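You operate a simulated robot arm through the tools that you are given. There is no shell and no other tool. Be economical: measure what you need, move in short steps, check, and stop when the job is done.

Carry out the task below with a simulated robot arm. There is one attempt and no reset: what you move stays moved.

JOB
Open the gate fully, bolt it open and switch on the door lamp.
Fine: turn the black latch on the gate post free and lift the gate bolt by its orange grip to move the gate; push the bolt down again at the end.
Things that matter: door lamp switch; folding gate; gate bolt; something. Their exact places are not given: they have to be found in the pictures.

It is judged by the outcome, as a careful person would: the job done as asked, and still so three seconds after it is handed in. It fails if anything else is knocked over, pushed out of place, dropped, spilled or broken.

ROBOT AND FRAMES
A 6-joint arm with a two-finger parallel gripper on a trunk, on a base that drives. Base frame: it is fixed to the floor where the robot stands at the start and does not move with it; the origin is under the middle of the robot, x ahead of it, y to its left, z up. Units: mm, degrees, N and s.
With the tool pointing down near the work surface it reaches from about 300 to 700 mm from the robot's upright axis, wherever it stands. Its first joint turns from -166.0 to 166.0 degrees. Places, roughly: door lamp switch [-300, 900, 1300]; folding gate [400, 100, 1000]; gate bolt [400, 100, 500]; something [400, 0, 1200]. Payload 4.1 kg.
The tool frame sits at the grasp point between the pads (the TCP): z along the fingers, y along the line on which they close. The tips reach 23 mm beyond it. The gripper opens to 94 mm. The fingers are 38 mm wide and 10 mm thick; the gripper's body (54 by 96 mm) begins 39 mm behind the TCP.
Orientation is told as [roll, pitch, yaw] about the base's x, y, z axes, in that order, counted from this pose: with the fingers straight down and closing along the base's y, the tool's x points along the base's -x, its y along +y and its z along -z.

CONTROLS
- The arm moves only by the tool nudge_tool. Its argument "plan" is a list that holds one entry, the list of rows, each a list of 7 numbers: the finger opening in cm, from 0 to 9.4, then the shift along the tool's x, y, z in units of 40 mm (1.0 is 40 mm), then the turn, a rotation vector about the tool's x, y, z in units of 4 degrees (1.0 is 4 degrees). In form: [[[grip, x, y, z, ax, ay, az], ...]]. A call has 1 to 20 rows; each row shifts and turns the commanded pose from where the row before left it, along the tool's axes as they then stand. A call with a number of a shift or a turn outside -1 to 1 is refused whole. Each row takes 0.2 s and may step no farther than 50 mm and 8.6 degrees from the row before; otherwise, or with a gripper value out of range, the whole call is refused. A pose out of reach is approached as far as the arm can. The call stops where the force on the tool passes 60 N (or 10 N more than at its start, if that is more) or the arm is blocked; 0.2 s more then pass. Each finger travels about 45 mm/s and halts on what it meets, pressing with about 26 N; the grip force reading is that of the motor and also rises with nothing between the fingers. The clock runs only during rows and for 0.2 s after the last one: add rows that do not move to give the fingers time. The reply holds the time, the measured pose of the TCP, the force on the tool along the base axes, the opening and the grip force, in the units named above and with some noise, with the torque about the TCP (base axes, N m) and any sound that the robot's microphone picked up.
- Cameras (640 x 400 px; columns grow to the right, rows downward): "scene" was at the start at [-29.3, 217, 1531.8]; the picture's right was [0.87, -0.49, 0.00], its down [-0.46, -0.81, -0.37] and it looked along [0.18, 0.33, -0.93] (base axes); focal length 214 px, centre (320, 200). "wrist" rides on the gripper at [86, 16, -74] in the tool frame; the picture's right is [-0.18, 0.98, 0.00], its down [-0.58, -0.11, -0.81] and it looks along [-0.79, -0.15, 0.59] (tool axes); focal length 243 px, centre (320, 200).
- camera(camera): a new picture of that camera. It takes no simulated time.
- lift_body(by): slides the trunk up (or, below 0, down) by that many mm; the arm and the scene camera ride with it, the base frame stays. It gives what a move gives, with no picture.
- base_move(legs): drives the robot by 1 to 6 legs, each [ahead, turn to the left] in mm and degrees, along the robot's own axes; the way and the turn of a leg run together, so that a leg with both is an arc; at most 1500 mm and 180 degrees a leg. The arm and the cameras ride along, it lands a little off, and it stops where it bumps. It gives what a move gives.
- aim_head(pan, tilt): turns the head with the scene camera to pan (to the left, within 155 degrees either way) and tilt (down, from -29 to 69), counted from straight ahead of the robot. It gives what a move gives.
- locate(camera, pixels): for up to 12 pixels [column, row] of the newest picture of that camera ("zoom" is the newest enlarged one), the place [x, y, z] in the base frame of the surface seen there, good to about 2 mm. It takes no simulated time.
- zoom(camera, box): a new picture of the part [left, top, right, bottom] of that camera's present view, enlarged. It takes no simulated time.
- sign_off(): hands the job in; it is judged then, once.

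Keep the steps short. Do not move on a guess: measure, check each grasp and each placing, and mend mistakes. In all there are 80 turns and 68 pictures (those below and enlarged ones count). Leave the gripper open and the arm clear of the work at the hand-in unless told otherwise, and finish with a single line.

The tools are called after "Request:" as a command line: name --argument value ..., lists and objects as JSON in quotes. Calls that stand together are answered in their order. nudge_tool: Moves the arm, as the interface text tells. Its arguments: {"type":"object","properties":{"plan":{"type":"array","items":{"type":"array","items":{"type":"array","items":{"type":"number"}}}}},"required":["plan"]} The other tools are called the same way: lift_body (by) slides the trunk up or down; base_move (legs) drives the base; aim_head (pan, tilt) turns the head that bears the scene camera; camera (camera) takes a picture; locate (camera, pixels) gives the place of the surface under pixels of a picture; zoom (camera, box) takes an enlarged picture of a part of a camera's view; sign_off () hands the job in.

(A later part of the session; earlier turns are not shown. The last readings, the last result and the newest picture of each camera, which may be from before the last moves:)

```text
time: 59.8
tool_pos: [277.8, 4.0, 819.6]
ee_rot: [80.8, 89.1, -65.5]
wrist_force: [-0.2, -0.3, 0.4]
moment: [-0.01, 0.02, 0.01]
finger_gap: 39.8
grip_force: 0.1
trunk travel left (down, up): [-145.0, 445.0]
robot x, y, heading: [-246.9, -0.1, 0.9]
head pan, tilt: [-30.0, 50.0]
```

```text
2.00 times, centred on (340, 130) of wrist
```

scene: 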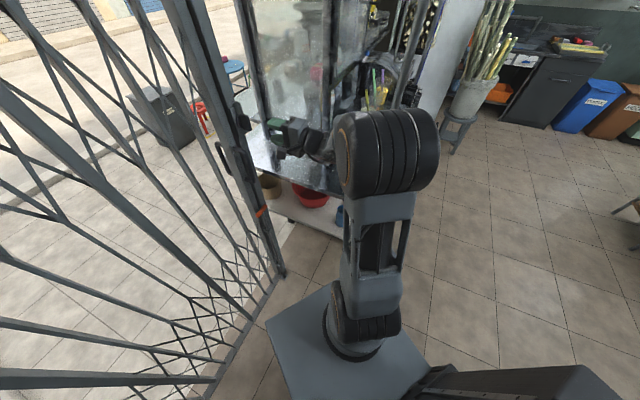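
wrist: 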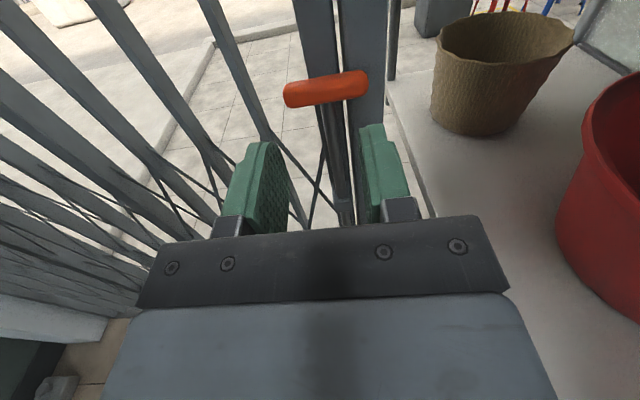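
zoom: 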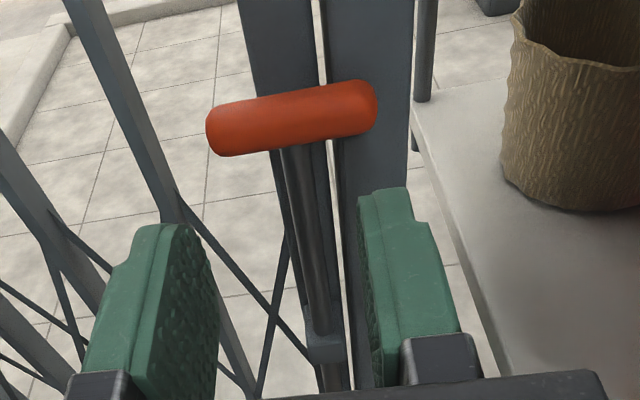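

Rod axis ≈ (382,72), bar underside z≈785, lead bar face n≈381. Lower to z≈762, advance 113 mm and close on the rod.

Request:
nudge_tool --plan '[[[4, -0.72, 0.09, 0, 0, 0, 0], [4, -0.72, 0, 0, 0, 0, 0], [4, 0, 0, 0.8, 0, 0, 0], [4, 0, 0, 0.8, 0, 0, 0], [4, 0, 0, 0.7, 0, 0, 0], [4, 0, 0, 0.52, 0, 0, 0], [4, 0, 0, 0, 0, 0, 0]]]'

Request:
camera --camera "wrist"

```text
time: 61.4
tool_pos: [372.4, 63.5, 761.5]
ee_rot: [80.4, 89.2, -65.9]
wrist_force: [0.1, -0.3, -0.4]
moment: [0.01, 0.0, 0.0]
finger_gap: 40.2
grip_force: 0.2
trunk travel left (down, up): [-145.0, 445.0]
robot x, y, heading: [-253.6, -2.3, 0.6]
head pan, tilt: [-30.0, 50.0]
```

```text
33 pictures are left
```

wrist: 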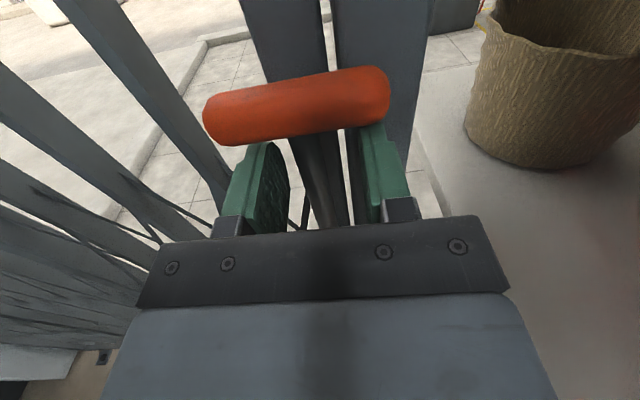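

The rod sits between the fingers below the bar. Close and lift 40 mm to test.

Request:
nudge_tool --plan '[[[0.5, 0, 0, 0, 0, 0, 0], [0.5, 0, 0, 0, 0, 0, 0], [0.5, 0, 0, 0, 0, 0, 0], [0.5, 0, 0, 0, 0, 0, 0], [0.5, 0.25, 0, 0, 0, 0, 0], [0.5, 0.25, 0, 0, 0, 0, 0], [0.5, 0.25, 0, 0, 0, 0, 0], [0.5, 0.25, 0, 0, 0, 0, 0], [0.5, 0, 0, 0, 0, 0, 0]]]'

```text
time: 63.4
tool_pos: [371.2, 67.9, 802.7]
ee_rot: [80.5, 88.8, -65.3]
wrist_force: [-27.6, 27.5, -2.5]
moment: [1.06, 1.55, 0.51]
finger_gap: 13.7
grip_force: 44.7
trunk travel left (down, up): [-145.0, 445.0]
robot x, y, heading: [-252.4, -0.3, 0.9]
head pan, tilt: [-30.0, 50.0]
```

Request:
nudge_tool --plan '[[[0.5, 0.25, -0.1, 0, 0, 0, 0], [0.5, 0.25, 0, 0, 0, 0, 0], [0.5, 0, 0, 0, 0, 0, 0]]]'

Request:
camera --camera "wrist"

Request:
aim_head --pan 10 --tilt 45

Request:
camera --camera "scene"

```text
time: 64.2
tool_pos: [370.8, 68.1, 822.3]
ee_rot: [81.7, 89.1, -64.6]
wrist_force: [-0.1, 10.7, -0.4]
moment: [1.2, 1.32, 0.09]
finger_gap: 13.3
grip_force: 44.6
trunk travel left (down, up): [-145.0, 445.0]
robot x, y, heading: [-250.4, 5.9, 1.0]
head pan, tilt: [-30.0, 50.0]
```

```text
32 pictures are left
```

wrist: 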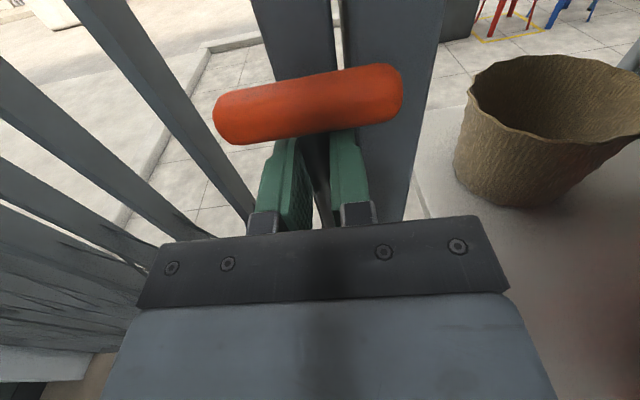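

```text
time: 65.3
tool_pos: [371.2, 68.1, 821.6]
ee_rot: [79.1, 89.0, -67.2]
wrist_force: [9.8, 1.0, -1.1]
moment: [1.84, 0.35, -0.1]
finger_gap: 13.3
grip_force: 44.9
trunk travel left (down, up): [-145.0, 445.0]
robot x, y, heading: [-251.4, 0.7, 0.7]
head pan, tilt: [10.0, 45.0]
```

```text
31 pictures are left
```

scene: 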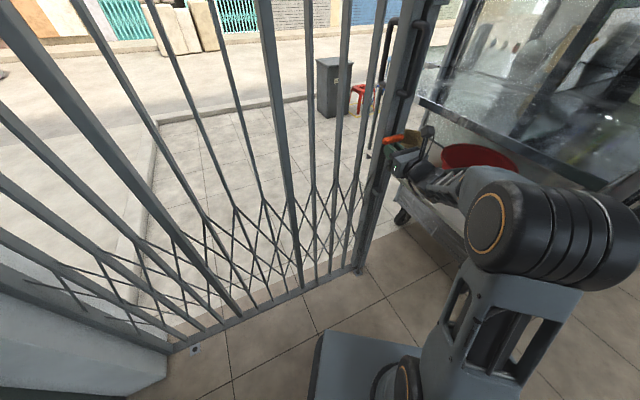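

Bolt lifted 60 mm. Check its foot.

Request:
zoom --camera "scene" --box '[325, 200, 405, 290]'

Request:
zoom --camera "scene" --box '[120, 310, 240, 390]'

Request:
locate --camera "zoom" --pixels '[[390, 207], [375, 190], [405, 225], [395, 212], [340, 190], [620, 60], [280, 230], [560, 90]]'

```text
4.44 times, centred on (365, 245) of scene
```

zoom: 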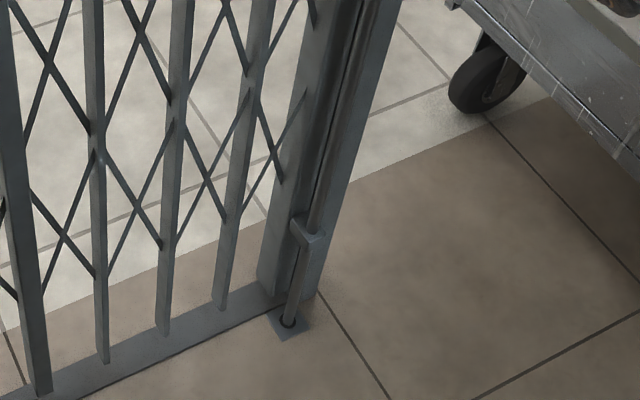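

```text
5.00 times, centred on (180, 350) of scene
```

zoom: 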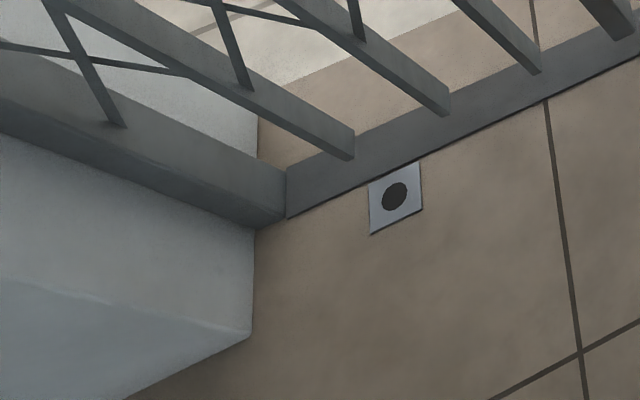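

```text
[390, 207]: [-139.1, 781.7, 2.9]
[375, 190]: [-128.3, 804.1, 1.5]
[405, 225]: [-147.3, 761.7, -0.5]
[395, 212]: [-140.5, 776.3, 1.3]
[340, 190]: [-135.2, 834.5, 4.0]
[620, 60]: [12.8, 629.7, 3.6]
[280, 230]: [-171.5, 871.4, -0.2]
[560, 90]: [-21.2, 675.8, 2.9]
```

The foot still seems to be in the hole. Lift further in small steps.

Request:
nudge_tool --plan '[[[0.5, 0.25, 0, 0, 0, 0, 0], [0.5, 0.25, 0, 0, 0, 0, 0], [0.5, 0.25, 0, 0, 0, 0, 0], [0.5, 0, 0, 0, 0, 0, 0]]]'

Request:
zoom --camera "scene" --box '[325, 130, 425, 290]'

Request:
locate --camera "zoom" --pixels '[[155, 338], [152, 345], [160, 320], [140, 345], [198, 15]]'

```text
time: 66.3
tool_pos: [370.8, 67.3, 852.3]
ee_rot: [73.1, 89.0, -73.2]
wrist_force: [7.1, -5.0, -2.0]
moment: [0.87, 1.74, -0.02]
finger_gap: 13.5
grip_force: 44.9
trunk travel left (down, up): [-145.0, 445.0]
robot x, y, heading: [-248.8, 2.3, 0.8]
head pan, tilt: [10.0, 45.0]
```

```text
2.50 times, centred on (375, 210) of scene
```

zoom: 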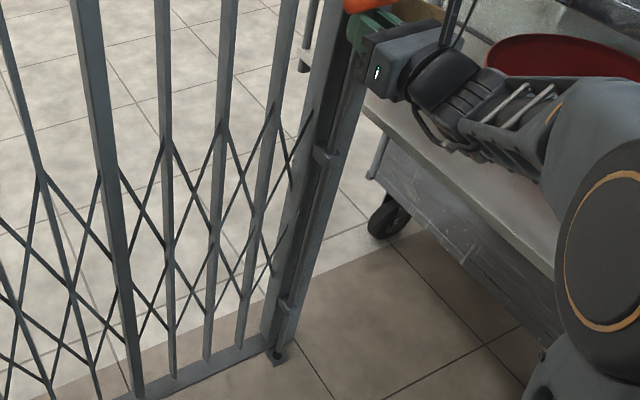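

```text
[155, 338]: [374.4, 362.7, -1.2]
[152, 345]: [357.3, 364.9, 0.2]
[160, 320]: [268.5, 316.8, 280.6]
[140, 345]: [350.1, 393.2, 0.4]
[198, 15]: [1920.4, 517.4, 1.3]
```

Request:
zoom --camera "scene" --box '[415, 130, 455, 155]'

Request:
zoom --camera "scene" --box '[420, 250, 450, 285]'

```text
16.00 times, centred on (435, 142) of scene
```

zoom: 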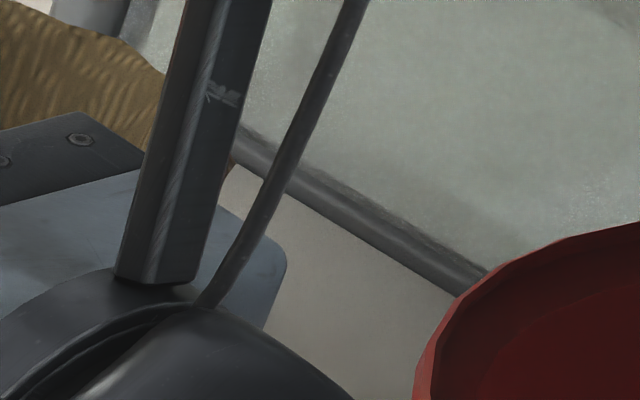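

```text
11.43 times, centred on (435, 268) of scene
```

zoom: 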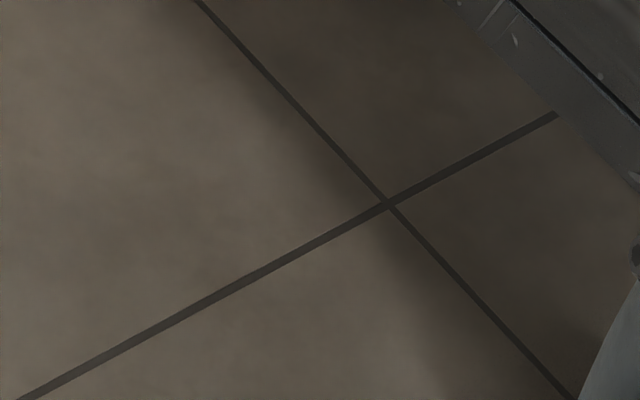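

I mis-mapped pixels; the foot is at scene (358,270).

Request:
zoom --camera "scene" --box '[338, 250, 378, 280]'

Request:
locate --camera "zoom" --pixels '[[320, 240], [270, 300], [290, 260]]'

```text
13.33 times, centred on (358, 265) of scene
```

zoom: 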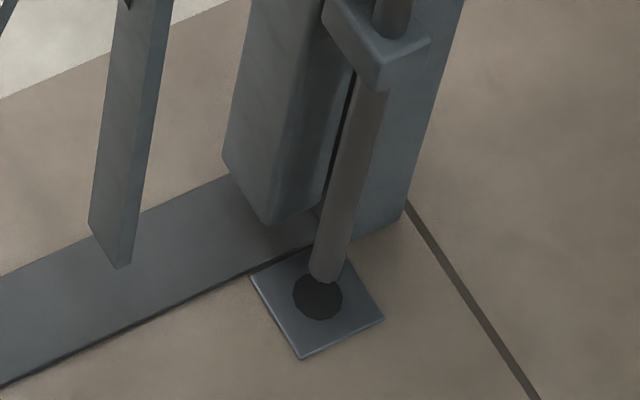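

```text
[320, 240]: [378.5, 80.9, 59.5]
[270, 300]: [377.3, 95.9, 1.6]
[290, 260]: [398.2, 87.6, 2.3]
```

The foot is out of the hole (≈25–30 mm above floor). Pull the gate along u: 60 mm test.

Request:
nudge_tool --plan '[[[0.5, 0, -0.25, -0.01, 0, 0, 0], [0.5, 0, -0.25, -0.01, 0, 0, 0], [0.5, 0, -0.5, -0.01, 0, 0, 0], [0.5, 0, -0.5, -0.01, 0, 0, 0], [0.5, 0, 0, 0, 0, 0, 0]]]'

```text
time: 67.5
tool_pos: [333.2, 116.9, 851.1]
ee_rot: [82.8, 89.1, -63.2]
wrist_force: [-6.4, -8.7, -2.2]
moment: [1.43, 0.94, -0.01]
finger_gap: 13.6
grip_force: 45.4
trunk travel left (down, up): [-145.0, 445.0]
robot x, y, heading: [-252.7, -3.3, 0.8]
head pan, tilt: [10.0, 45.0]
```

Moves freely. Continue along, following the track's slight -n trend.

Request:
nudge_tool --plan '[[[0.5, 0, -0.6, -0.04, 0, 0, 0], [0.5, 0, -0.6, -0.04, 0, 0, 0], [0.5, 0, -0.6, -0.03, 0, 0, 0], [0.5, 0, -0.6, -0.03, 0, 0, 0], [0.5, 0, -0.6, -0.03, 0, 0, 0], [0.5, 0, -0.6, -0.03, 0, 0, 0], [0.5, 0, 0, 0, 0, 0, 0]]]'

```text
time: 69.1
tool_pos: [248.8, 233.6, 845.8]
ee_rot: [70.8, 88.9, -75.0]
wrist_force: [24.8, 25.7, -0.2]
moment: [1.55, 0.81, 0.09]
finger_gap: 13.6
grip_force: 45.2
trunk travel left (down, up): [-145.0, 445.0]
robot x, y, heading: [-250.5, 2.4, 1.0]
head pan, tilt: [10.0, 45.0]
```

Request:
nudge_tool --plan '[[[0.5, 0.08, -0.6, 0.07, 0, 0, 0], [0.5, 0.08, -0.6, 0, 0, 0, 0], [0.5, 0.03, -0.6, -0.01, 0, 0, 0], [0.5, 0.02, -0.6, -0.02, 0, 0, 0], [0.5, 0.02, -0.6, -0.01, 0, 0, 0], [0.5, 0.02, -0.6, -0.02, 0, 0, 0], [0.5, 0, 0, 0, 0, 0, 0]]]'

```text
time: 70.3
tool_pos: [237.0, 233.9, 865.9]
ee_rot: [13.5, 87.6, -132.4]
wrist_force: [30.6, 15.1, -15.6]
moment: [0.92, 0.91, -0.05]
finger_gap: 13.3
grip_force: 45.1
out of reach, approached as far as the arm can: row 1, 2, 3, 4, 5, 6
trunk travel left (down, up): [-145.0, 445.0]
robot x, y, heading: [-250.8, 4.2, 0.6]
head pan, tilt: [10.0, 45.0]
stopped in row 6: the force on the tool passed its limit (the readings are from after the stop); the commanded pose is now the measured one
```

The arm is too cramped near its own body here, with the gate about a quarter open. I'll release, back the base away, and reposition to a better place (about (-450,140)). First open the fingers.

Request:
nudge_tool --plan '[[[9.4, 0, 0, 0, 0, 0, 0], [9.4, 0, 0, 0, 0, 0, 0], [9.4, 0, 0, 0, 0, 0, 0], [9.4, 0, 0, 0, 0, 0, 0], [9.4, 0, 0, 0, 0, 0, 0]]]'

Request:
camera --camera "wrist"

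```text
time: 71.5
tool_pos: [233.8, 233.2, 873.8]
ee_rot: [33.8, 88.4, -111.9]
wrist_force: [-0.1, -0.8, -0.9]
moment: [-0.05, 0.0, -0.01]
finger_gap: 93.8
grip_force: 0.0
trunk travel left (down, up): [-145.0, 445.0]
robot x, y, heading: [-252.7, -1.4, 0.8]
head pan, tilt: [10.0, 45.0]
```

```text
24 pictures are left
```

wrist: 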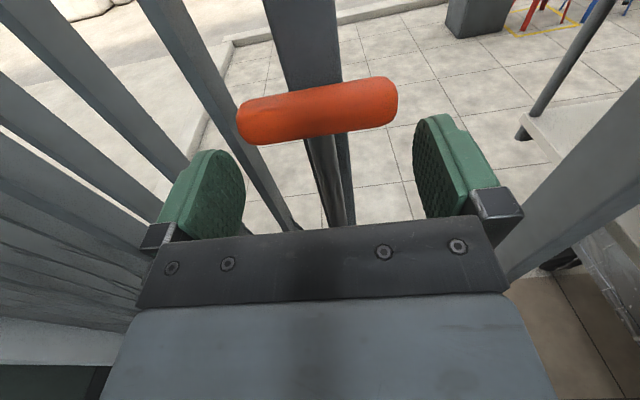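

Request:
locate --camera "wrist" --pixels '[[318, 108], [245, 120], [392, 100], [325, 160], [318, 90]]'

Request:
base_move --legs '[[-60, 0]]'

```text
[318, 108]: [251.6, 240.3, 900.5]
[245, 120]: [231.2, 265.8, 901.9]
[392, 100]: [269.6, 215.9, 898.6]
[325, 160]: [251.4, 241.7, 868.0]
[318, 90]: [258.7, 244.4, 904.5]
```

```text
time: 72.5
tool_pos: [173.5, 233.9, 871.6]
ee_rot: [27.4, 88.1, -118.4]
wrist_force: [-0.1, -0.5, 0.3]
moment: [-0.02, -0.03, -0.01]
finger_gap: 94.2
grip_force: 0.2
trunk travel left (down, up): [-145.0, 445.0]
robot x, y, heading: [-313.5, -3.0, 0.7]
head pan, tilt: [10.0, 45.0]
```

The bolt stays up by friction at z≈897. Now reposition the base: turn right, back up, turn back.

Request:
base_move --legs '[[0, -45], [-200, 0], [0, 46]]'

Request:
camera --camera "wrist"

```text
time: 78.3
tool_pos: [28.7, 377.8, 871.8]
ee_rot: [27.6, 88.2, -117.8]
wrist_force: [0.4, -0.1, 0.2]
moment: [0.03, 0.01, 0.0]
finger_gap: 94.0
grip_force: 0.1
trunk travel left (down, up): [-145.0, 445.0]
robot x, y, heading: [-453.5, 142.4, 1.2]
head pan, tilt: [10.0, 45.0]
```

```text
23 pictures are left
```

wrist: 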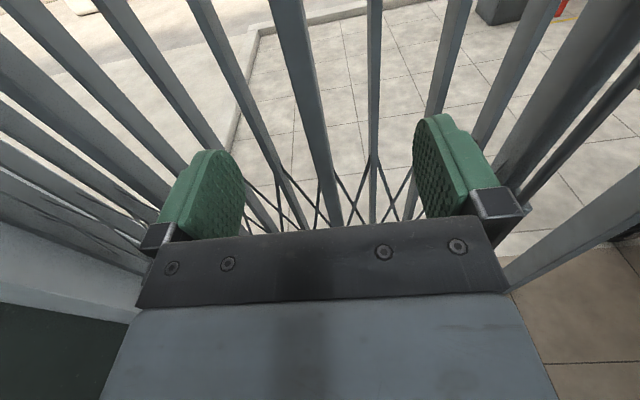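

Base at (-453,142). Move the tool across to the bolt (u −241 mm), still 85 mm off, and view.

Request:
nudge_tool --plan '[[[4.5, -0.03, 0.86, 0, 0.25, 0, 0], [4.5, -0.03, 0.86, 0, 0, 0, 0], [4.5, -0.03, 0.86, 0, 0, 0, 0], [4.5, -0.03, 0.86, 0, 0, 0, 0], [4.5, -0.03, 0.86, 0, 0, 0, 0], [4.5, -0.03, 0.86, 0, 0, 0, 0], [4.5, -0.03, 0.86, 0, 0, 0, 0], [4.5, 0, 0, 0, 0, 0, 0]]]'

Request:
camera --camera "wrist"

Request:
locate --camera "wrist" --pixels '[[320, 90], [325, 130], [330, 110], [290, 95], [350, 85], [315, 90]]'

```text
time: 80.1
tool_pos: [166.4, 181.9, 865.8]
ee_rot: [25.8, 88.2, -118.5]
wrist_force: [0.8, 0.3, 0.5]
moment: [0.01, 0.01, 0.01]
finger_gap: 45.2
grip_force: 0.1
trunk travel left (down, up): [-145.0, 445.0]
robot x, y, heading: [-453.9, 137.4, 1.3]
head pan, tilt: [10.0, 45.0]
```

```text
22 pictures are left
```

wrist: 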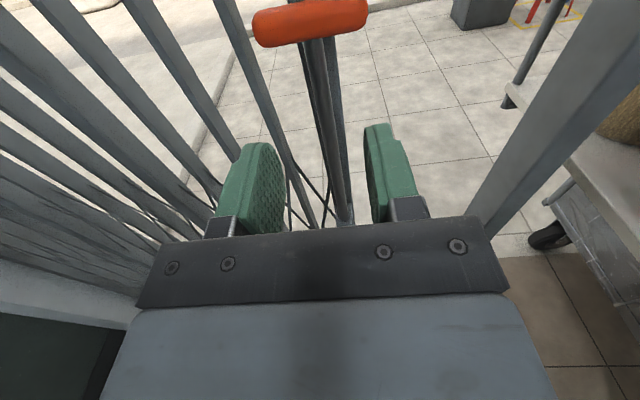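

```text
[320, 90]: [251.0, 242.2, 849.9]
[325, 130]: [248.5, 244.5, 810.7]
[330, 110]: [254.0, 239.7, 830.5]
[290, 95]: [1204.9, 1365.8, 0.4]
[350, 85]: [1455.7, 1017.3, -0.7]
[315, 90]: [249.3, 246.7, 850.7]
```

Aligned. Advance 104 mm, close, then pull on.

Request:
nudge_tool --plan '[[[4.5, -0.15, 0, 0.8, 0, 0, 0], [4.5, 0, 0, 0.8, 0, 0, 0], [4.5, 0, 0, 0.6, 0, 0, 0], [4.5, 0, 0, 0.4, 0, 0, 0], [4.5, 0, 0, 0, 0, 0, 0], [0.5, 0, 0, 0, 0, 0, 0], [0.5, 0, 0, 0, 0, 0, 0], [0.5, 0, 0, 0, 0, 0, 0], [0.5, 0, 0, 0, 0, 0, 0]]]'

```text
time: 82.1
tool_pos: [251.1, 244.7, 856.4]
ee_rot: [22.7, 88.2, -121.7]
wrist_force: [-7.7, 10.6, -1.4]
moment: [1.47, 1.15, 0.09]
finger_gap: 13.7
grip_force: 44.7
trunk travel left (down, up): [-145.0, 445.0]
robot x, y, heading: [-453.3, 142.9, 1.3]
head pan, tilt: [10.0, 45.0]
```

Request:
nudge_tool --plan '[[[0.5, 0.015, -0.4, 0.01, 0, 0, 0], [0.5, 0.015, -0.6, 0.01, 0, 0, 0], [0.5, 0.015, -0.6, 0.01, 0, 0, 0], [0.5, 0.015, -0.6, 0.01, 0, 0, 0], [0.5, 0.015, -0.6, 0.01, 0, 0, 0], [0.5, 0.015, -0.6, 0.01, 0, 0, 0], [0.5, 0, 0, 0, 0, 0, 0]]]'

```text
time: 83.7
tool_pos: [174.1, 354.6, 857.7]
ee_rot: [22.7, 88.1, -121.3]
wrist_force: [-21.1, -17.7, -17.4]
moment: [1.26, 0.96, 0.02]
finger_gap: 13.3
grip_force: 45.0
trunk travel left (down, up): [-145.0, 445.0]
robot x, y, heading: [-456.2, 139.7, 1.3]
head pan, tilt: [10.0, 45.0]
```

Request:
nudge_tool --plan '[[[0.5, -0.05, -0.6, -0.04, 0, 0, 0], [0.5, -0.03, -0.6, -0.02, 0, 0, 0], [0.5, 0, -0.6, -0.01, 0, 0, 0], [0.5, 0, -0.6, -0.01, 0, 0, 0], [0.5, 0, -0.6, -0.01, 0, 0, 0], [0.5, 0, -0.6, -0.01, 0, 0, 0], [0.5, 0, -0.6, -0.01, 0, 0, 0], [0.5, 0, 0, 0, 0, 0, 0]]]'

```text
time: 85.5
tool_pos: [108.4, 444.0, 860.3]
ee_rot: [11.4, 87.0, -132.1]
wrist_force: [17.7, -3.9, -35.7]
moment: [1.05, 1.18, -0.06]
finger_gap: 14.1
grip_force: 44.8
out of reach, approached as far as the arm can: row 5, 6, 7
trunk travel left (down, up): [-145.0, 445.0]
robot x, y, heading: [-459.7, 137.0, 1.4]
head pan, tilt: [10.0, 45.0]
```

At (108,444) the arm again hits a limit when the tool yaw gets within ~9° of the arm's azimuth. The rod is round, so I can yaw the tool about it while pulling. First yaw +16° in place and relieve the upward force.

Request:
nudge_tool --plan '[[[0.5, 0, 0, 0, 1, 0, 0], [0.5, 0, 0, 0, 1, 0, 0], [0.5, 0, 0, 0, 1, 0, 0], [0.5, 0, 0, 0, 1, 0, 0], [0.5, 0, 0, 0, 0, 0, 0]]]'

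```text
time: 86.7
tool_pos: [107.7, 442.5, 864.1]
ee_rot: [3.2, 87.5, -125.3]
wrist_force: [12.6, -9.8, -26.8]
moment: [-0.49, 0.87, -0.01]
finger_gap: 13.5
grip_force: 45.4
trunk travel left (down, up): [-145.0, 445.0]
robot x, y, heading: [-456.6, 141.2, 1.2]
head pan, tilt: [10.0, 45.0]
```

Good, reachable again. Continue pulling along u while yawing gradually.

Request:
nudge_tool --plan '[[[0.5, -0.08, -0.575, 0.17, 0.33, 0, 0], [0.5, -0.07, -0.571, 0.184, 0.33, 0, 0], [0.5, 0, -0.567, 0.197, 0.33, 0, 0], [0.5, 0, -0.562, 0.21, 0.33, 0, 0], [0.5, 0, -0.557, 0.224, 0.33, 0, 0], [0.5, 0, 0, 0, 0, 0, 0]]]'

```text
time: 88.1
tool_pos: [33.4, 543.1, 860.3]
ee_rot: [5.4, 88.4, -116.0]
wrist_force: [8.5, 6.8, 1.4]
moment: [1.42, -0.18, -0.05]
finger_gap: 13.5
grip_force: 45.2
trunk travel left (down, up): [-145.0, 445.0]
robot x, y, heading: [-453.5, 139.4, 1.3]
head pan, tilt: [10.0, 45.0]
```

Request:
nudge_tool --plan '[[[0.5, 0, -0.547, 0.257, 0.33, 0, 0], [0.5, 0, -0.541, 0.263, 0.33, 0, 0], [0.5, 0, -0.535, 0.274, 0.33, 0, 0], [0.5, 0, -0.528, 0.285, 0.33, 0, 0], [0.5, 0, -0.522, 0.297, 0.33, 0, 0], [0.5, 0, 0, 0, 0, 0, 0]]]'

Request:
aim_head --pan 50 --tilt 40

Request:
camera --camera "scene"

```text
time: 89.5
tool_pos: [-37.2, 643.1, 861.3]
ee_rot: [1.8, 88.3, -113.1]
wrist_force: [-27.9, -14.2, -0.1]
moment: [-0.11, 0.44, 0.05]
finger_gap: 13.6
grip_force: 45.1
trunk travel left (down, up): [-145.0, 445.0]
robot x, y, heading: [-456.0, 140.2, 1.5]
head pan, tilt: [10.0, 45.0]
```

```text
time: 90.5
tool_pos: [-35.7, 643.0, 860.9]
ee_rot: [2.8, 88.3, -112.3]
wrist_force: [-40.5, -11.8, -3.1]
moment: [0.62, 0.01, 0.12]
finger_gap: 13.4
grip_force: 44.5
trunk travel left (down, up): [-145.0, 445.0]
robot x, y, heading: [-455.1, 136.7, 1.4]
head pan, tilt: [50.0, 40.0]
```

```text
21 pictures are left
```

scene: 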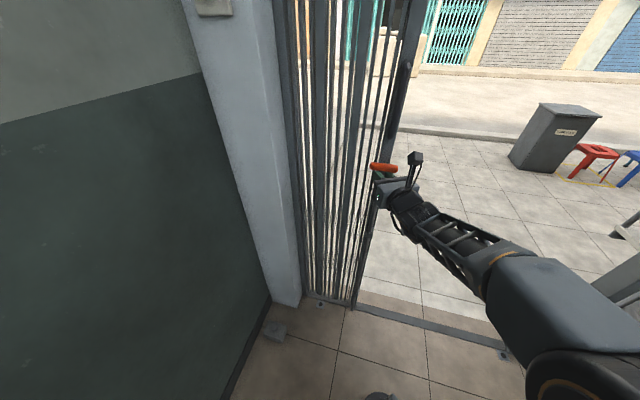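

Gate is stacking up well. About 174 mm to go. Continue with slight -n relief.

Request:
nudge_tool --plan '[[[0.5, 0, -0.556, 0.24, 0.33, 0, 0], [0.5, 0, -0.509, 0.307, 0.33, 0, 0], [0.5, 0, -0.502, 0.318, 0.33, 0, 0], [0.5, 0, -0.494, 0.331, 0.33, 0, 0], [0.5, 0, 0, 0, 0, 0, 0]]]'

```text
time: 91.7
tool_pos: [-91.7, 719.8, 860.8]
ee_rot: [-4.5, 88.6, -114.0]
wrist_force: [-8.8, 2.6, 11.1]
moment: [0.18, -0.43, -0.01]
finger_gap: 13.4
grip_force: 45.2
trunk travel left (down, up): [-145.0, 445.0]
robot x, y, heading: [-459.9, 135.1, 1.3]
head pan, tilt: [50.0, 40.0]
```

Request:
nudge_tool --plan '[[[0.5, 0, -0.491, 0.34, 0.33, 0, 0], [0.5, 0, -0.484, 0.35, 0.33, 0, 0], [0.5, 0, 0, 0, 0, 0, 0]]]'

Request:
zoom --camera "scene" --box '[280, 250, 380, 320]'

Request:
locate --camera "zoom" --pixels '[[320, 320], [290, 325], [340, 300], [260, 340], [260, 325], [275, 335]]'

```text
time: 92.5
tool_pos: [-118.3, 756.7, 861.3]
ee_rot: [-7.6, 88.6, -114.6]
wrist_force: [-0.5, 1.7, 18.0]
moment: [0.23, -0.99, -0.02]
finger_gap: 13.4
grip_force: 45.0
trunk travel left (down, up): [-145.0, 445.0]
robot x, y, heading: [-455.1, 138.8, 1.2]
head pan, tilt: [50.0, 40.0]
```

```text
5.71 times, centred on (330, 285) of scene
```

zoom: 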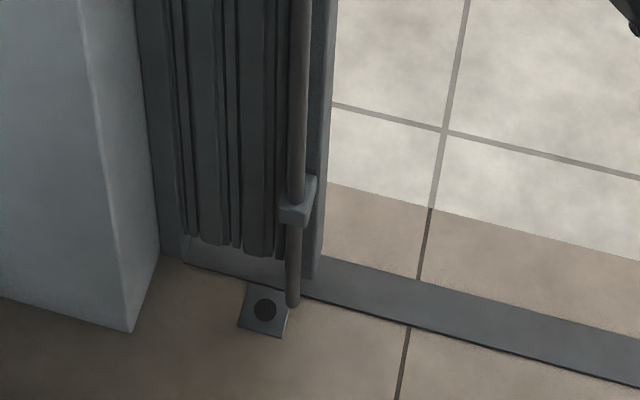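

```text
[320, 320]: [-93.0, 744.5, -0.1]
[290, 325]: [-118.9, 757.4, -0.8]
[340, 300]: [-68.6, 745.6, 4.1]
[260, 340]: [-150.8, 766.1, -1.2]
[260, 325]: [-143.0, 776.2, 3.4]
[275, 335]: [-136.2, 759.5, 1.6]
```

Request:
locate --camera "zoom" --pixels '[[251, 287], [285, 296], [240, 323], [278, 335], [265, 309], [293, 270], [292, 303], [293, 290]]'

```text
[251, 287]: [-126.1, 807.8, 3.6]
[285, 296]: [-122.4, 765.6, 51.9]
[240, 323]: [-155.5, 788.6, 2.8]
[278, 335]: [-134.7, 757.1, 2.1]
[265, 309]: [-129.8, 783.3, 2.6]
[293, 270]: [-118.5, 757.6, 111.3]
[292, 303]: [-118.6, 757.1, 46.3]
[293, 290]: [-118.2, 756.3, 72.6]
```

The hole centre is (-130,783); the rod axis is at about (-115.5,763): 24.7 mm to go, along the track. Move it.

Request:
nudge_tool --plan '[[[0.5, 0, -0.25, 0.19, 0.1, 0, 0], [0.5, 0, -0.24, 0.185, 0.1, 0, 0], [0.5, 0, 0, 0, 0, 0, 0], [0.5, 0, 0, 0, 0, 0, 0]]]'

Request:
zoom --camera "scene" --box '[290, 270, 350, 315]'

Request:
locate --camera "zoom" --pixels '[[290, 100], [275, 150], [275, 190], [280, 230], [285, 130]]'

```text
time: 93.5
tool_pos: [-131.9, 776.9, 860.1]
ee_rot: [-10.2, 88.4, -116.7]
wrist_force: [-4.1, -10.8, 17.1]
moment: [0.72, -1.56, -0.07]
finger_gap: 13.6
grip_force: 45.0
trunk travel left (down, up): [-145.0, 445.0]
robot x, y, heading: [-455.0, 137.3, 1.4]
head pan, tilt: [50.0, 40.0]
```

```text
8.89 times, centred on (320, 292) of scene
```

zoom: 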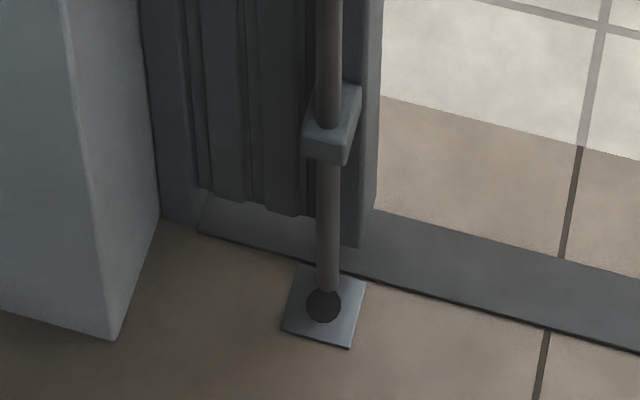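

```text
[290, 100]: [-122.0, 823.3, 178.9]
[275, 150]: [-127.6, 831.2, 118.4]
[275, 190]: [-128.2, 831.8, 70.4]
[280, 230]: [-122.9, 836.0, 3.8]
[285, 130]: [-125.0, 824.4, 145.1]
```

Request:
locate --camera "zoom" --pixels '[[328, 270], [328, 220], [328, 285], [324, 306], [300, 270], [350, 345], [283, 330], [363, 287]]'

```text
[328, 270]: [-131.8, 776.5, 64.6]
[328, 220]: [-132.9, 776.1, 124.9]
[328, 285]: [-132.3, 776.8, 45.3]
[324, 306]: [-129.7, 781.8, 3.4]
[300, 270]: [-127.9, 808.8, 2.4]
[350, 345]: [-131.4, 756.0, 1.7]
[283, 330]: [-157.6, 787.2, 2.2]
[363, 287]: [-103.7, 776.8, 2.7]
```

Rod axis now coincides with the hole centre (within ~1 mm). Push the bolt down while still gripping the rod.

Request:
nudge_tool --plan '[[[0.5, -0.25, 0, 0, 0, 0, 0], [0.5, -0.25, 0, 0, 0, 0, 0], [0.5, -0.25, 0, 0, 0, 0, 0], [0.5, -0.25, 0, 0, 0, 0, 0], [0.5, -0.25, 0, 0, 0, 0, 0], [0.5, -0.25, 0, 0, 0, 0, 0], [0.5, 0, 0, 0, 0, 0, 0]]]'

Request:
camera --camera "wrist"

Request:
locate --camera "wrist" --pixels '[[300, 100], [320, 100], [340, 95], [320, 120]]'

```text
time: 95.1
tool_pos: [-132.5, 776.2, 796.7]
ee_rot: [-9.0, 87.9, -115.4]
wrist_force: [-10.8, -3.0, 4.4]
moment: [1.23, -1.56, 0.11]
finger_gap: 13.6
grip_force: 44.8
trunk travel left (down, up): [-145.0, 445.0]
robot x, y, heading: [-452.1, 141.2, 1.2]
head pan, tilt: [50.0, 40.0]
```

```text
18 pictures are left
```

wrist: 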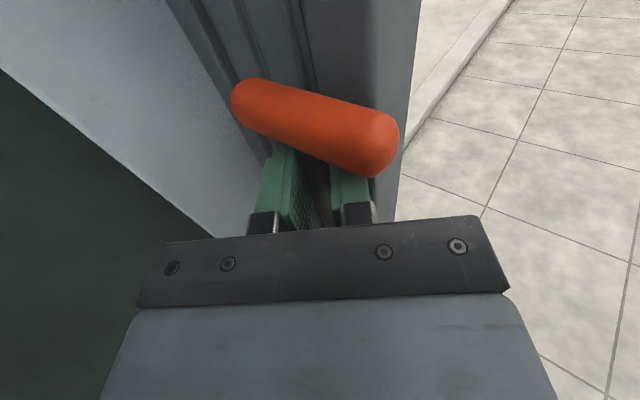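

```text
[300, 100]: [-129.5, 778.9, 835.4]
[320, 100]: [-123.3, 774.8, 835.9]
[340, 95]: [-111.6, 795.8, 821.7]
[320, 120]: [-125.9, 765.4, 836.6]
```

The bolt follows. Continue down 40 mm to its seat.

Request:
nudge_tool --plan '[[[0.5, -0.25, 0, 0, 0, 0, 0], [0.5, -0.25, 0, 0, 0, 0, 0], [0.5, -0.25, 0, 0, 0, 0, 0], [0.5, -0.15, 0, 0, 0, 0, 0], [0.5, -0.1, 0, 0, 0, 0, 0], [0.5, 0, 0, 0, 0, 0, 0]]]'

Request:
zoom --camera "scene" --box '[290, 270, 350, 315]'

Request:
camera --camera "wrist"

Request:
locate --camera "wrist" --pixels '[[300, 100], [320, 100], [320, 120], [300, 110]]'

```text
time: 96.5
tool_pos: [-131.6, 775.2, 761.6]
ee_rot: [-7.1, 88.5, -112.7]
wrist_force: [-23.3, 14.4, 24.6]
moment: [-0.78, -0.46, 0.13]
finger_gap: 13.7
grip_force: 45.4
out of reach, approached as far as the arm can: row 4
trunk travel left (down, up): [-145.0, 445.0]
robot x, y, heading: [-451.9, 139.9, 1.3]
head pan, tilt: [50.0, 40.0]
```

```text
8.89 times, centred on (320, 292) of scene
```

zoom: 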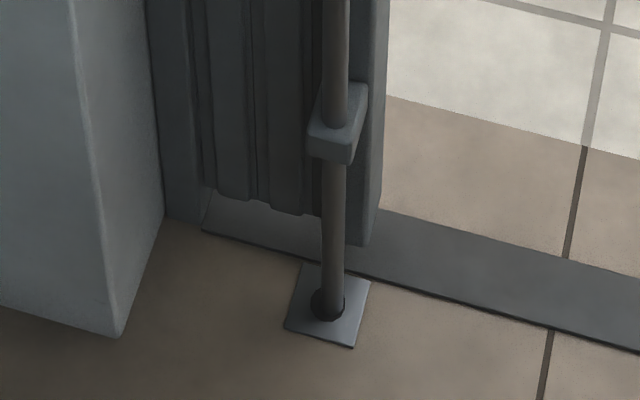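

```text
16 pictures are left
```

wrist: 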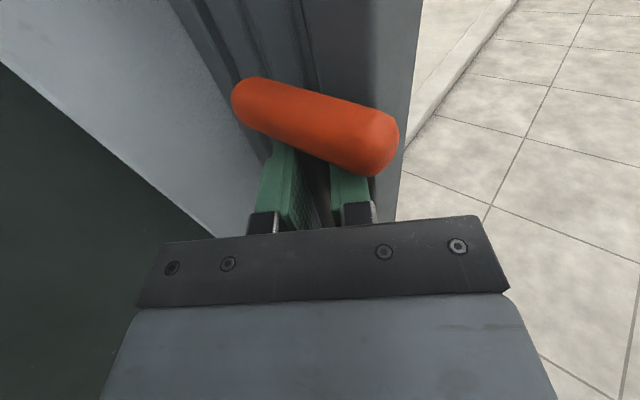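

```text
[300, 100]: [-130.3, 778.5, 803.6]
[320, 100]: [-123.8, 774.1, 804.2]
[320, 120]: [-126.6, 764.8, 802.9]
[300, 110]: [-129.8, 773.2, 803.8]
```

Bolt fully seated (bar top back at z≈804, rod in the socket hole). Open a little and back straight out.

Request:
nudge_tool --plan '[[[2.6, 0, 0, 0, 0, 0, 0], [2.6, 0, 0, 0, 0, 0, 0], [2.6, 0, 0, 0, 0, 0, 0], [2.6, 0, 0, -0.5, 0, 0, 0], [2.6, 0, 0, -0.5, 0, 0, 0], [4, 0, 0, -0.6, 0, 0, 0], [4, 0, 0, -0.6, 0, 0, 0], [4, 0, 0, -0.6, 0, 0, 0], [4, 0, 0, 0, 0, 0, 0]]]'

Request:
aim_head --pan 65 --tilt 15

Request:
camera --camera "scene"

```text
time: 98.5
tool_pos: [-157.2, 663.9, 762.0]
ee_rot: [-11.5, 88.0, -117.7]
wrist_force: [-0.8, 1.0, 0.1]
moment: [-0.01, 0.0, 0.0]
finger_gap: 40.0
grip_force: 0.1
out of reach, approached as far as the arm can: row 5
trunk travel left (down, up): [-145.0, 445.0]
robot x, y, heading: [-452.9, 139.0, 1.1]
head pan, tilt: [50.0, 40.0]
```

```text
time: 99.4
tool_pos: [-157.7, 665.1, 760.9]
ee_rot: [-11.3, 88.1, -117.5]
wrist_force: [0.4, -0.5, -0.4]
moment: [0.0, 0.02, 0.06]
finger_gap: 40.0
grip_force: 0.0
trunk travel left (down, up): [-145.0, 445.0]
robot x, y, heading: [-453.7, 138.5, 1.4]
head pan, tilt: [65.0, 15.0]
```

```text
15 pictures are left
```

scene: 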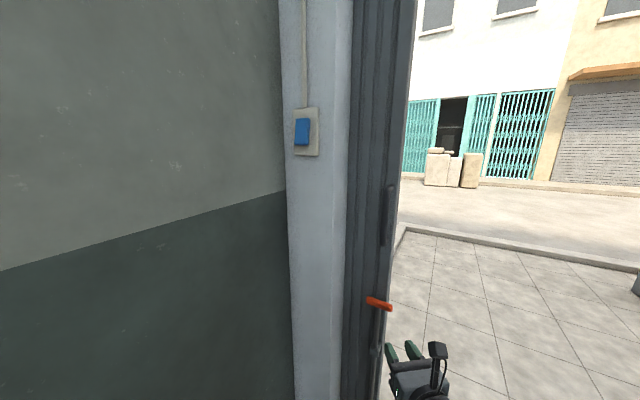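

The gate is bolted open. The lamp's blue rocker switch is on the pillar at (303,131). Measure it closely.

Request:
zoom --camera "scene" --box '[280, 100, 340, 160]'

Request:
locate --camera "zoom" --pixels '[[240, 140], [240, 210], [240, 275], [190, 210], [285, 200], [335, 100], [345, 340], [215, 320], [400, 200], [220, 210], [270, 210], [330, 210]]'

```text
6.67 times, centred on (310, 130) of scene
```

zoom: 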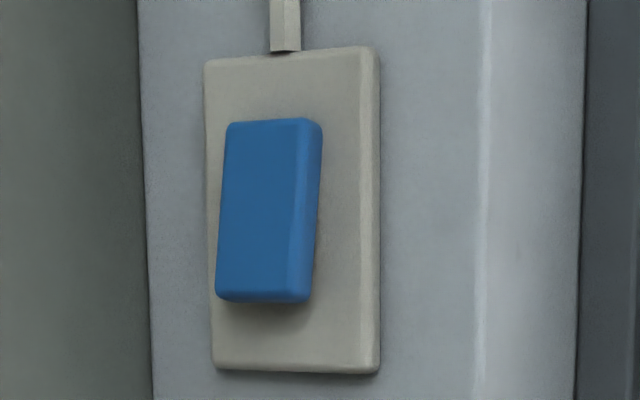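

```text
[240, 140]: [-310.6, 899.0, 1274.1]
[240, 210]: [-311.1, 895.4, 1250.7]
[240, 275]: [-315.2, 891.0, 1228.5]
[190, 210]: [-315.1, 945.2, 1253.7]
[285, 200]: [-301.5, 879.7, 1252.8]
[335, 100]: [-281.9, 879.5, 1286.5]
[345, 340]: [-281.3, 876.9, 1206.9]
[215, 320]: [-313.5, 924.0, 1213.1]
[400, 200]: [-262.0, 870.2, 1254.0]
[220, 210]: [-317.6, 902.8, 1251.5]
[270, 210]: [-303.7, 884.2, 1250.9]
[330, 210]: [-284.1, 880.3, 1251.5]
```

The switch is a rocker on the pillar face (normal −n): centre u≈905, z 1222–1278, with its bottom half sticking out (n≈265 vs 274 at top), so the bottom must be pressed at about (-310,892,1230). I'll raise the trunk and pitch the tool steeply down, which suits the arm, then reposition the base.

Request:
lift_body --by 400

Request:
nudge_tool --plan '[[[2, 0, 0, -0.5, 0, -1, 0], [2, 0, 0, -0.5, 0, -1, 0], [1, 0, 0, -0.5, 0, -1, 0], [0.3, 0, 0, -0.5, 0, -1, 0], [0, 0, 0, 0, 0, -1, 0], [0, 0, 0, 0, 0, -1, 0], [0, 0, 0, 0, 0, -1, 0], [0, 0, 0, 0, 0, -1, 0], [0, 0, 0, 0, 0, -1, 0], [0, 0, 0, 0, 0, -1, 0], [0, 0, 0, 0, 0, -1, 0], [0, 0, 0, 0, 0, -1, 0], [0, 0, 0, 0, 0, -1, 0], [0, 0, 0, 0, 0, -1, 0], [0, 0, 0, 0, 0, -1, 0], [0, 0, 0, 0, 0, 0, 0]]]'

```text
time: 103.3
tool_pos: [-157.2, 664.7, 1160.6]
ee_rot: [-11.2, 88.1, -117.4]
wrist_force: [0.7, 0.1, -0.9]
moment: [0.01, 0.0, -0.04]
finger_gap: 39.9
grip_force: 0.0
trunk travel left (down, up): [-545.0, 45.0]
robot x, y, heading: [-458.7, 141.6, 1.3]
head pan, tilt: [65.0, 15.0]
```

```text
time: 106.7
tool_pos: [-182.8, 590.9, 1173.7]
ee_rot: [-1.5, 35.0, -105.6]
wrist_force: [0.5, 0.6, -0.7]
moment: [0.02, -0.01, 0.02]
finger_gap: 0.0
grip_force: 25.8
out of reach, approached as far as the arm can: row 9, 11
trunk travel left (down, up): [-545.0, 45.0]
robot x, y, heading: [-454.1, 139.7, 1.4]
head pan, tilt: [65.0, 15.0]
```

The camera is now in front of the tool, which I will correct by a flatter tilt at the switch. First retract 80 mm, and check the floor space to the rear left.

Request:
nudge_tool --plan '[[[0, -0.82, 0, -0.57, 0, 0, 0], [0, -0.82, 0, -0.57, 0, 0, 0], [0, 0, 0, 0, 0, 0, 0]]]'

Request:
aim_head --pan 125 --tilt 45

Request:
camera --camera "scene"

Request:
locate --camera "scene" --pixels '[[320, 200], [100, 200], [200, 300], [320, 300], [450, 250], [500, 300], [320, 100], [100, 300]]'

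```text
time: 107.5
tool_pos: [-202.4, 514.2, 1172.3]
ee_rot: [-1.8, 35.1, -105.8]
wrist_force: [0.5, 0.0, 0.3]
moment: [-0.01, 0.0, 0.04]
finger_gap: 0.0
grip_force: 25.7
trunk travel left (down, up): [-545.0, 45.0]
robot x, y, heading: [-455.5, 138.5, 1.2]
head pan, tilt: [65.0, 15.0]
```

```text
time: 108.8
tool_pos: [-202.0, 514.0, 1172.4]
ee_rot: [-1.6, 35.2, -105.7]
wrist_force: [0.1, 1.3, -0.2]
moment: [-0.02, 0.01, 0.01]
finger_gap: 0.2
grip_force: 25.9
trunk travel left (down, up): [-545.0, 45.0]
robot x, y, heading: [-454.9, 143.8, 1.1]
head pan, tilt: [125.0, 45.0]
```

```text
13 pictures are left
```

scene: 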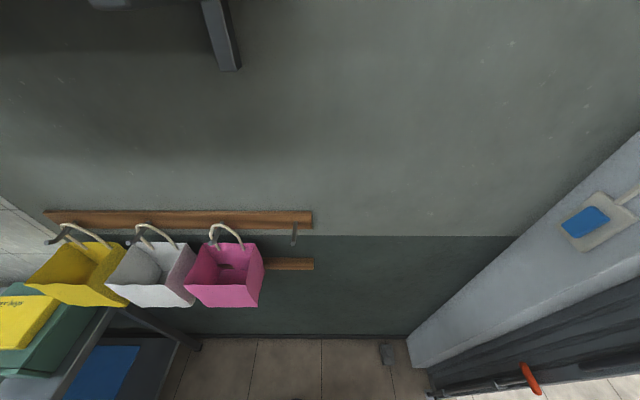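

```text
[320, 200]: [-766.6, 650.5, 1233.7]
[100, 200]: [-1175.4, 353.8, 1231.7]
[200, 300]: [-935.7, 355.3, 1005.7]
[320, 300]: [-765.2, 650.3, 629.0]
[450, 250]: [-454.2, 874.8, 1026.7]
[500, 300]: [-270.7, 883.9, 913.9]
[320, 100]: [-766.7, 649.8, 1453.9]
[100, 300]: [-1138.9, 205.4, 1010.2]
```

Wall is at u≈975; there is room. Shift the base 180 mm along u (turn right, back up, turn back).

Request:
base_move --legs '[[0, -55], [-180, 0], [0, 55]]'

```text
time: 114.5
tool_pos: [-208.2, 579.2, 1169.5]
ee_rot: [-1.9, 34.6, -122.1]
wrist_force: [0.1, -0.7, 0.3]
moment: [0.02, -0.02, 0.0]
finger_gap: 0.0
grip_force: 25.8
trunk travel left (down, up): [-545.0, 45.0]
robot x, y, heading: [-561.4, 286.6, -15.2]
head pan, tilt: [125.0, 45.0]
stopped in leg 3: the robot was blocked; the commanded pose is now the measured one
```

Blocked during the last turn at heading −15°, perhaps the rear near the bags. Turn back slightly and look.

Request:
base_move --legs '[[0, -12]]'

Request:
aim_head --pan 152 --tilt 45

Request:
camera --camera "scene"

Request:
locate --camera "scene" --pixels '[[320, 200], [320, 300], [250, 250], [400, 250], [300, 250], [200, 250]]'

```text
time: 115.7
tool_pos: [-161.8, 497.2, 1173.7]
ee_rot: [-1.6, 35.1, -133.8]
wrist_force: [0.0, -0.2, 0.4]
moment: [-0.03, 0.0, 0.01]
finger_gap: 0.0
grip_force: 26.5
trunk travel left (down, up): [-545.0, 45.0]
robot x, y, heading: [-560.6, 285.5, -26.9]
head pan, tilt: [125.0, 45.0]
```

```text
time: 116.6
tool_pos: [-161.1, 498.3, 1173.1]
ee_rot: [-1.6, 35.0, -133.7]
wrist_force: [0.6, 0.0, -0.2]
moment: [0.0, 0.0, -0.01]
finger_gap: 0.0
grip_force: 25.7
trunk travel left (down, up): [-545.0, 45.0]
robot x, y, heading: [-562.2, 284.3, -27.4]
head pan, tilt: [152.0, 45.0]
```

```text
12 pictures are left
```

scene: 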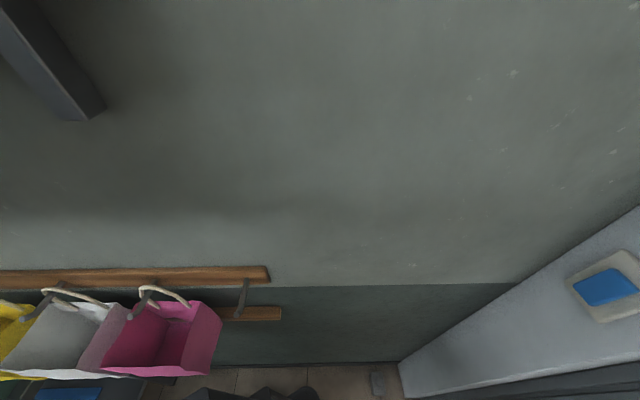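

```text
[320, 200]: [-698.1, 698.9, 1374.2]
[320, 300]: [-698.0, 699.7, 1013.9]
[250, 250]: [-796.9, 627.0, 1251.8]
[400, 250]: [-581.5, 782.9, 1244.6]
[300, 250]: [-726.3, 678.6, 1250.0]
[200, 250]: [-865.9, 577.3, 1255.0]
```

The bags hang undisturbed; the base probably met the bench leg. Stay here (heading −27°) and use the arm: sweep along u at a safe distance from the pillar.

Request:
nudge_tool --plan '[[[0, 0.149, -0.983, 0.105, 0, 0, 0], [0, 0.149, -0.983, 0.105, 0, 0, 0], [0, 0.149, -0.983, 0.105, 0, 0, 0], [0, 0.149, -0.983, 0.105, 0, 0, 0], [0, 0.149, -0.983, 0.105, 0, 0, 0], [0, 0.149, -0.983, 0.105, 0, 0, 0], [0, 0.149, -0.983, 0.105, 0, 0, 0], [0, 0, 0, 0, 0, 0, 0]]]'

```text
time: 118.4
tool_pos: [-197.8, 597.3, 1146.6]
ee_rot: [-3.0, 35.3, -133.2]
wrist_force: [0.1, 0.1, 0.2]
moment: [0.03, 0.0, 0.01]
finger_gap: 0.2
grip_force: 25.7
out of reach, approached as far as the arm can: row 3, 4, 5, 6, 7
trunk travel left (down, up): [-545.0, 45.0]
robot x, y, heading: [-563.2, 286.3, -26.9]
head pan, tilt: [152.0, 45.0]
```

The limit recurs at the same relative yaw: it's the last joint's range. Flatten the tilt by 24° and roll −40° so there is room.

Request:
nudge_tool --plan '[[[0, 0, 0, 0, 0, 0, -1], [0, 0, 0, 0, 0, 0, -1], [0, 0, 0, 0, 0, 0, -1], [0, 0, 0, 0, 0, 0, -1], [0, 0, 0, 0, 0, 0, -1], [0, 0, 0, 0, 0, 0, -1], [0, 0, 0, 0, 0, 0, -1], [0, 0, 0, 0, 0, 0, -1], [0, 0, 0, 0, 0, 0, -1], [0, 0, 0, 0, 0, 0, -1], [0, 0, 0, 0, -0.643, 0.766, 0], [0, 0, 0, 0, -0.643, 0.766, 0], [0, 0, 0, 0, -0.643, 0.766, 0], [0, 0, 0, 0, -0.643, 0.766, 0], [0, 0, 0, 0, -0.643, 0.766, 0], [0, 0, 0, 0, -0.643, 0.766, 0], [0, 0, 0, 0, 0, 0, 0]]]'

Request:
aim_head --pan 90 --tilt 25

Request:
camera --camera "scene"

```text
time: 122.0
tool_pos: [-197.5, 595.5, 1148.3]
ee_rot: [46.1, 42.3, -75.0]
wrist_force: [0.2, -0.2, -0.5]
moment: [0.01, 0.0, 0.02]
finger_gap: 0.2
grip_force: 25.7
trunk travel left (down, up): [-545.0, 45.0]
robot x, y, heading: [-562.2, 286.4, -27.2]
head pan, tilt: [152.0, 45.0]
```

```text
time: 123.3
tool_pos: [-196.0, 595.4, 1147.1]
ee_rot: [46.1, 42.1, -75.0]
wrist_force: [0.5, 0.5, 0.2]
moment: [0.02, 0.0, 0.02]
finger_gap: 0.0
grip_force: 26.5
trunk travel left (down, up): [-545.0, 45.0]
robot x, y, heading: [-562.3, 287.0, -27.3]
head pan, tilt: [90.0, 25.0]
```

```text
11 pictures are left
```

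scene: 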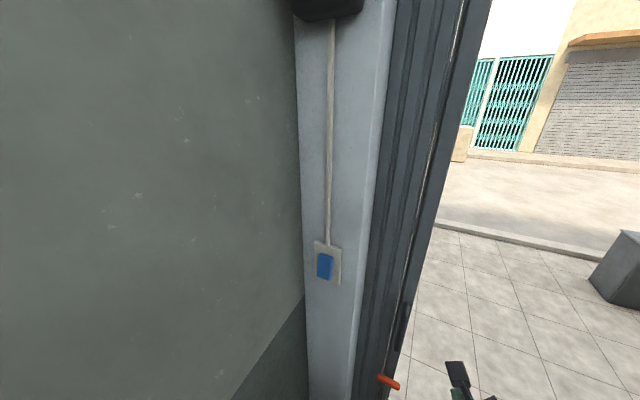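

Pose looks workable. Move to the pre-press position (u≈897, n≈200, z≈1232).

Request:
nudge_tool --plan '[[[0, 0.834, -0.497, 0.062, 0, 0, 0], [0, 0.834, -0.497, 0.062, 0, 0, 0], [0, 0.834, -0.497, 0.062, 0, 0, 0], [0, 0.834, -0.497, 0.062, 0, 0, 0], [0, 0.834, -0.497, 0.062, 0, 0, 0], [0, 0.834, -0.497, 0.062, 0, 0, 0], [0, 0.834, -0.497, 0.062, 0, 0, 0], [0, 0.834, -0.497, 0.062, 0, 0, 0], [0, 0, 0, 0, 0, 0, 0]]]'

Request:
camera --camera "scene"

```text
time: 125.5
tool_pos: [-307.0, 824.6, 1254.7]
ee_rot: [47.1, 44.4, -80.0]
wrist_force: [0.7, 0.3, 0.2]
moment: [0.0, -0.02, 0.03]
finger_gap: 0.0
grip_force: 25.6
trunk travel left (down, up): [-545.0, 45.0]
robot x, y, heading: [-560.3, 287.9, -27.1]
head pan, tilt: [90.0, 25.0]
stopped in row 9: the arm was blocked; the commanded pose is now the measured one
```

```text
10 pictures are left
```

scene: 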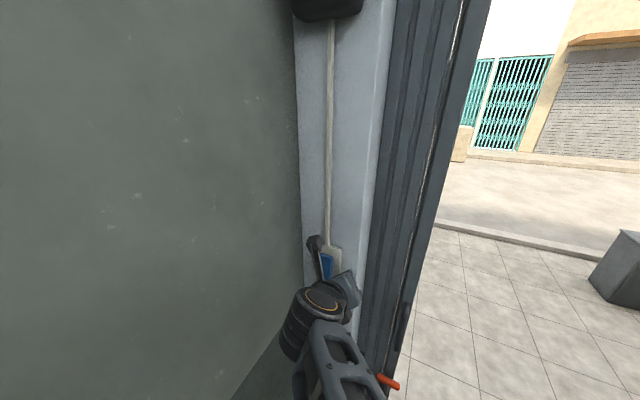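

Request:
zoom --camera "scene" --box '[260, 220, 400, 340]'

Request:
locate --camera "zoom" --pixels '[[150, 260], [150, 310], [175, 90], [235, 200], [210, 150], [320, 230], [270, 300], [190, 120]]'

```text
3.33 times, centred on (330, 280) of scene
```

zoom: 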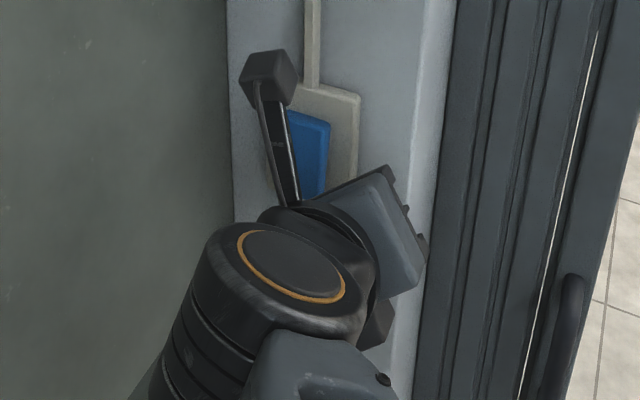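

```text
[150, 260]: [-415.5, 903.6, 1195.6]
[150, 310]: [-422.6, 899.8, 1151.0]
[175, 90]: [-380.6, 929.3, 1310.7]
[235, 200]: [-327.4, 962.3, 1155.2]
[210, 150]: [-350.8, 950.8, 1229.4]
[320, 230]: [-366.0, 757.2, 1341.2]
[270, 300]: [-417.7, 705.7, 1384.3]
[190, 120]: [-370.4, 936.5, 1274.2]
```

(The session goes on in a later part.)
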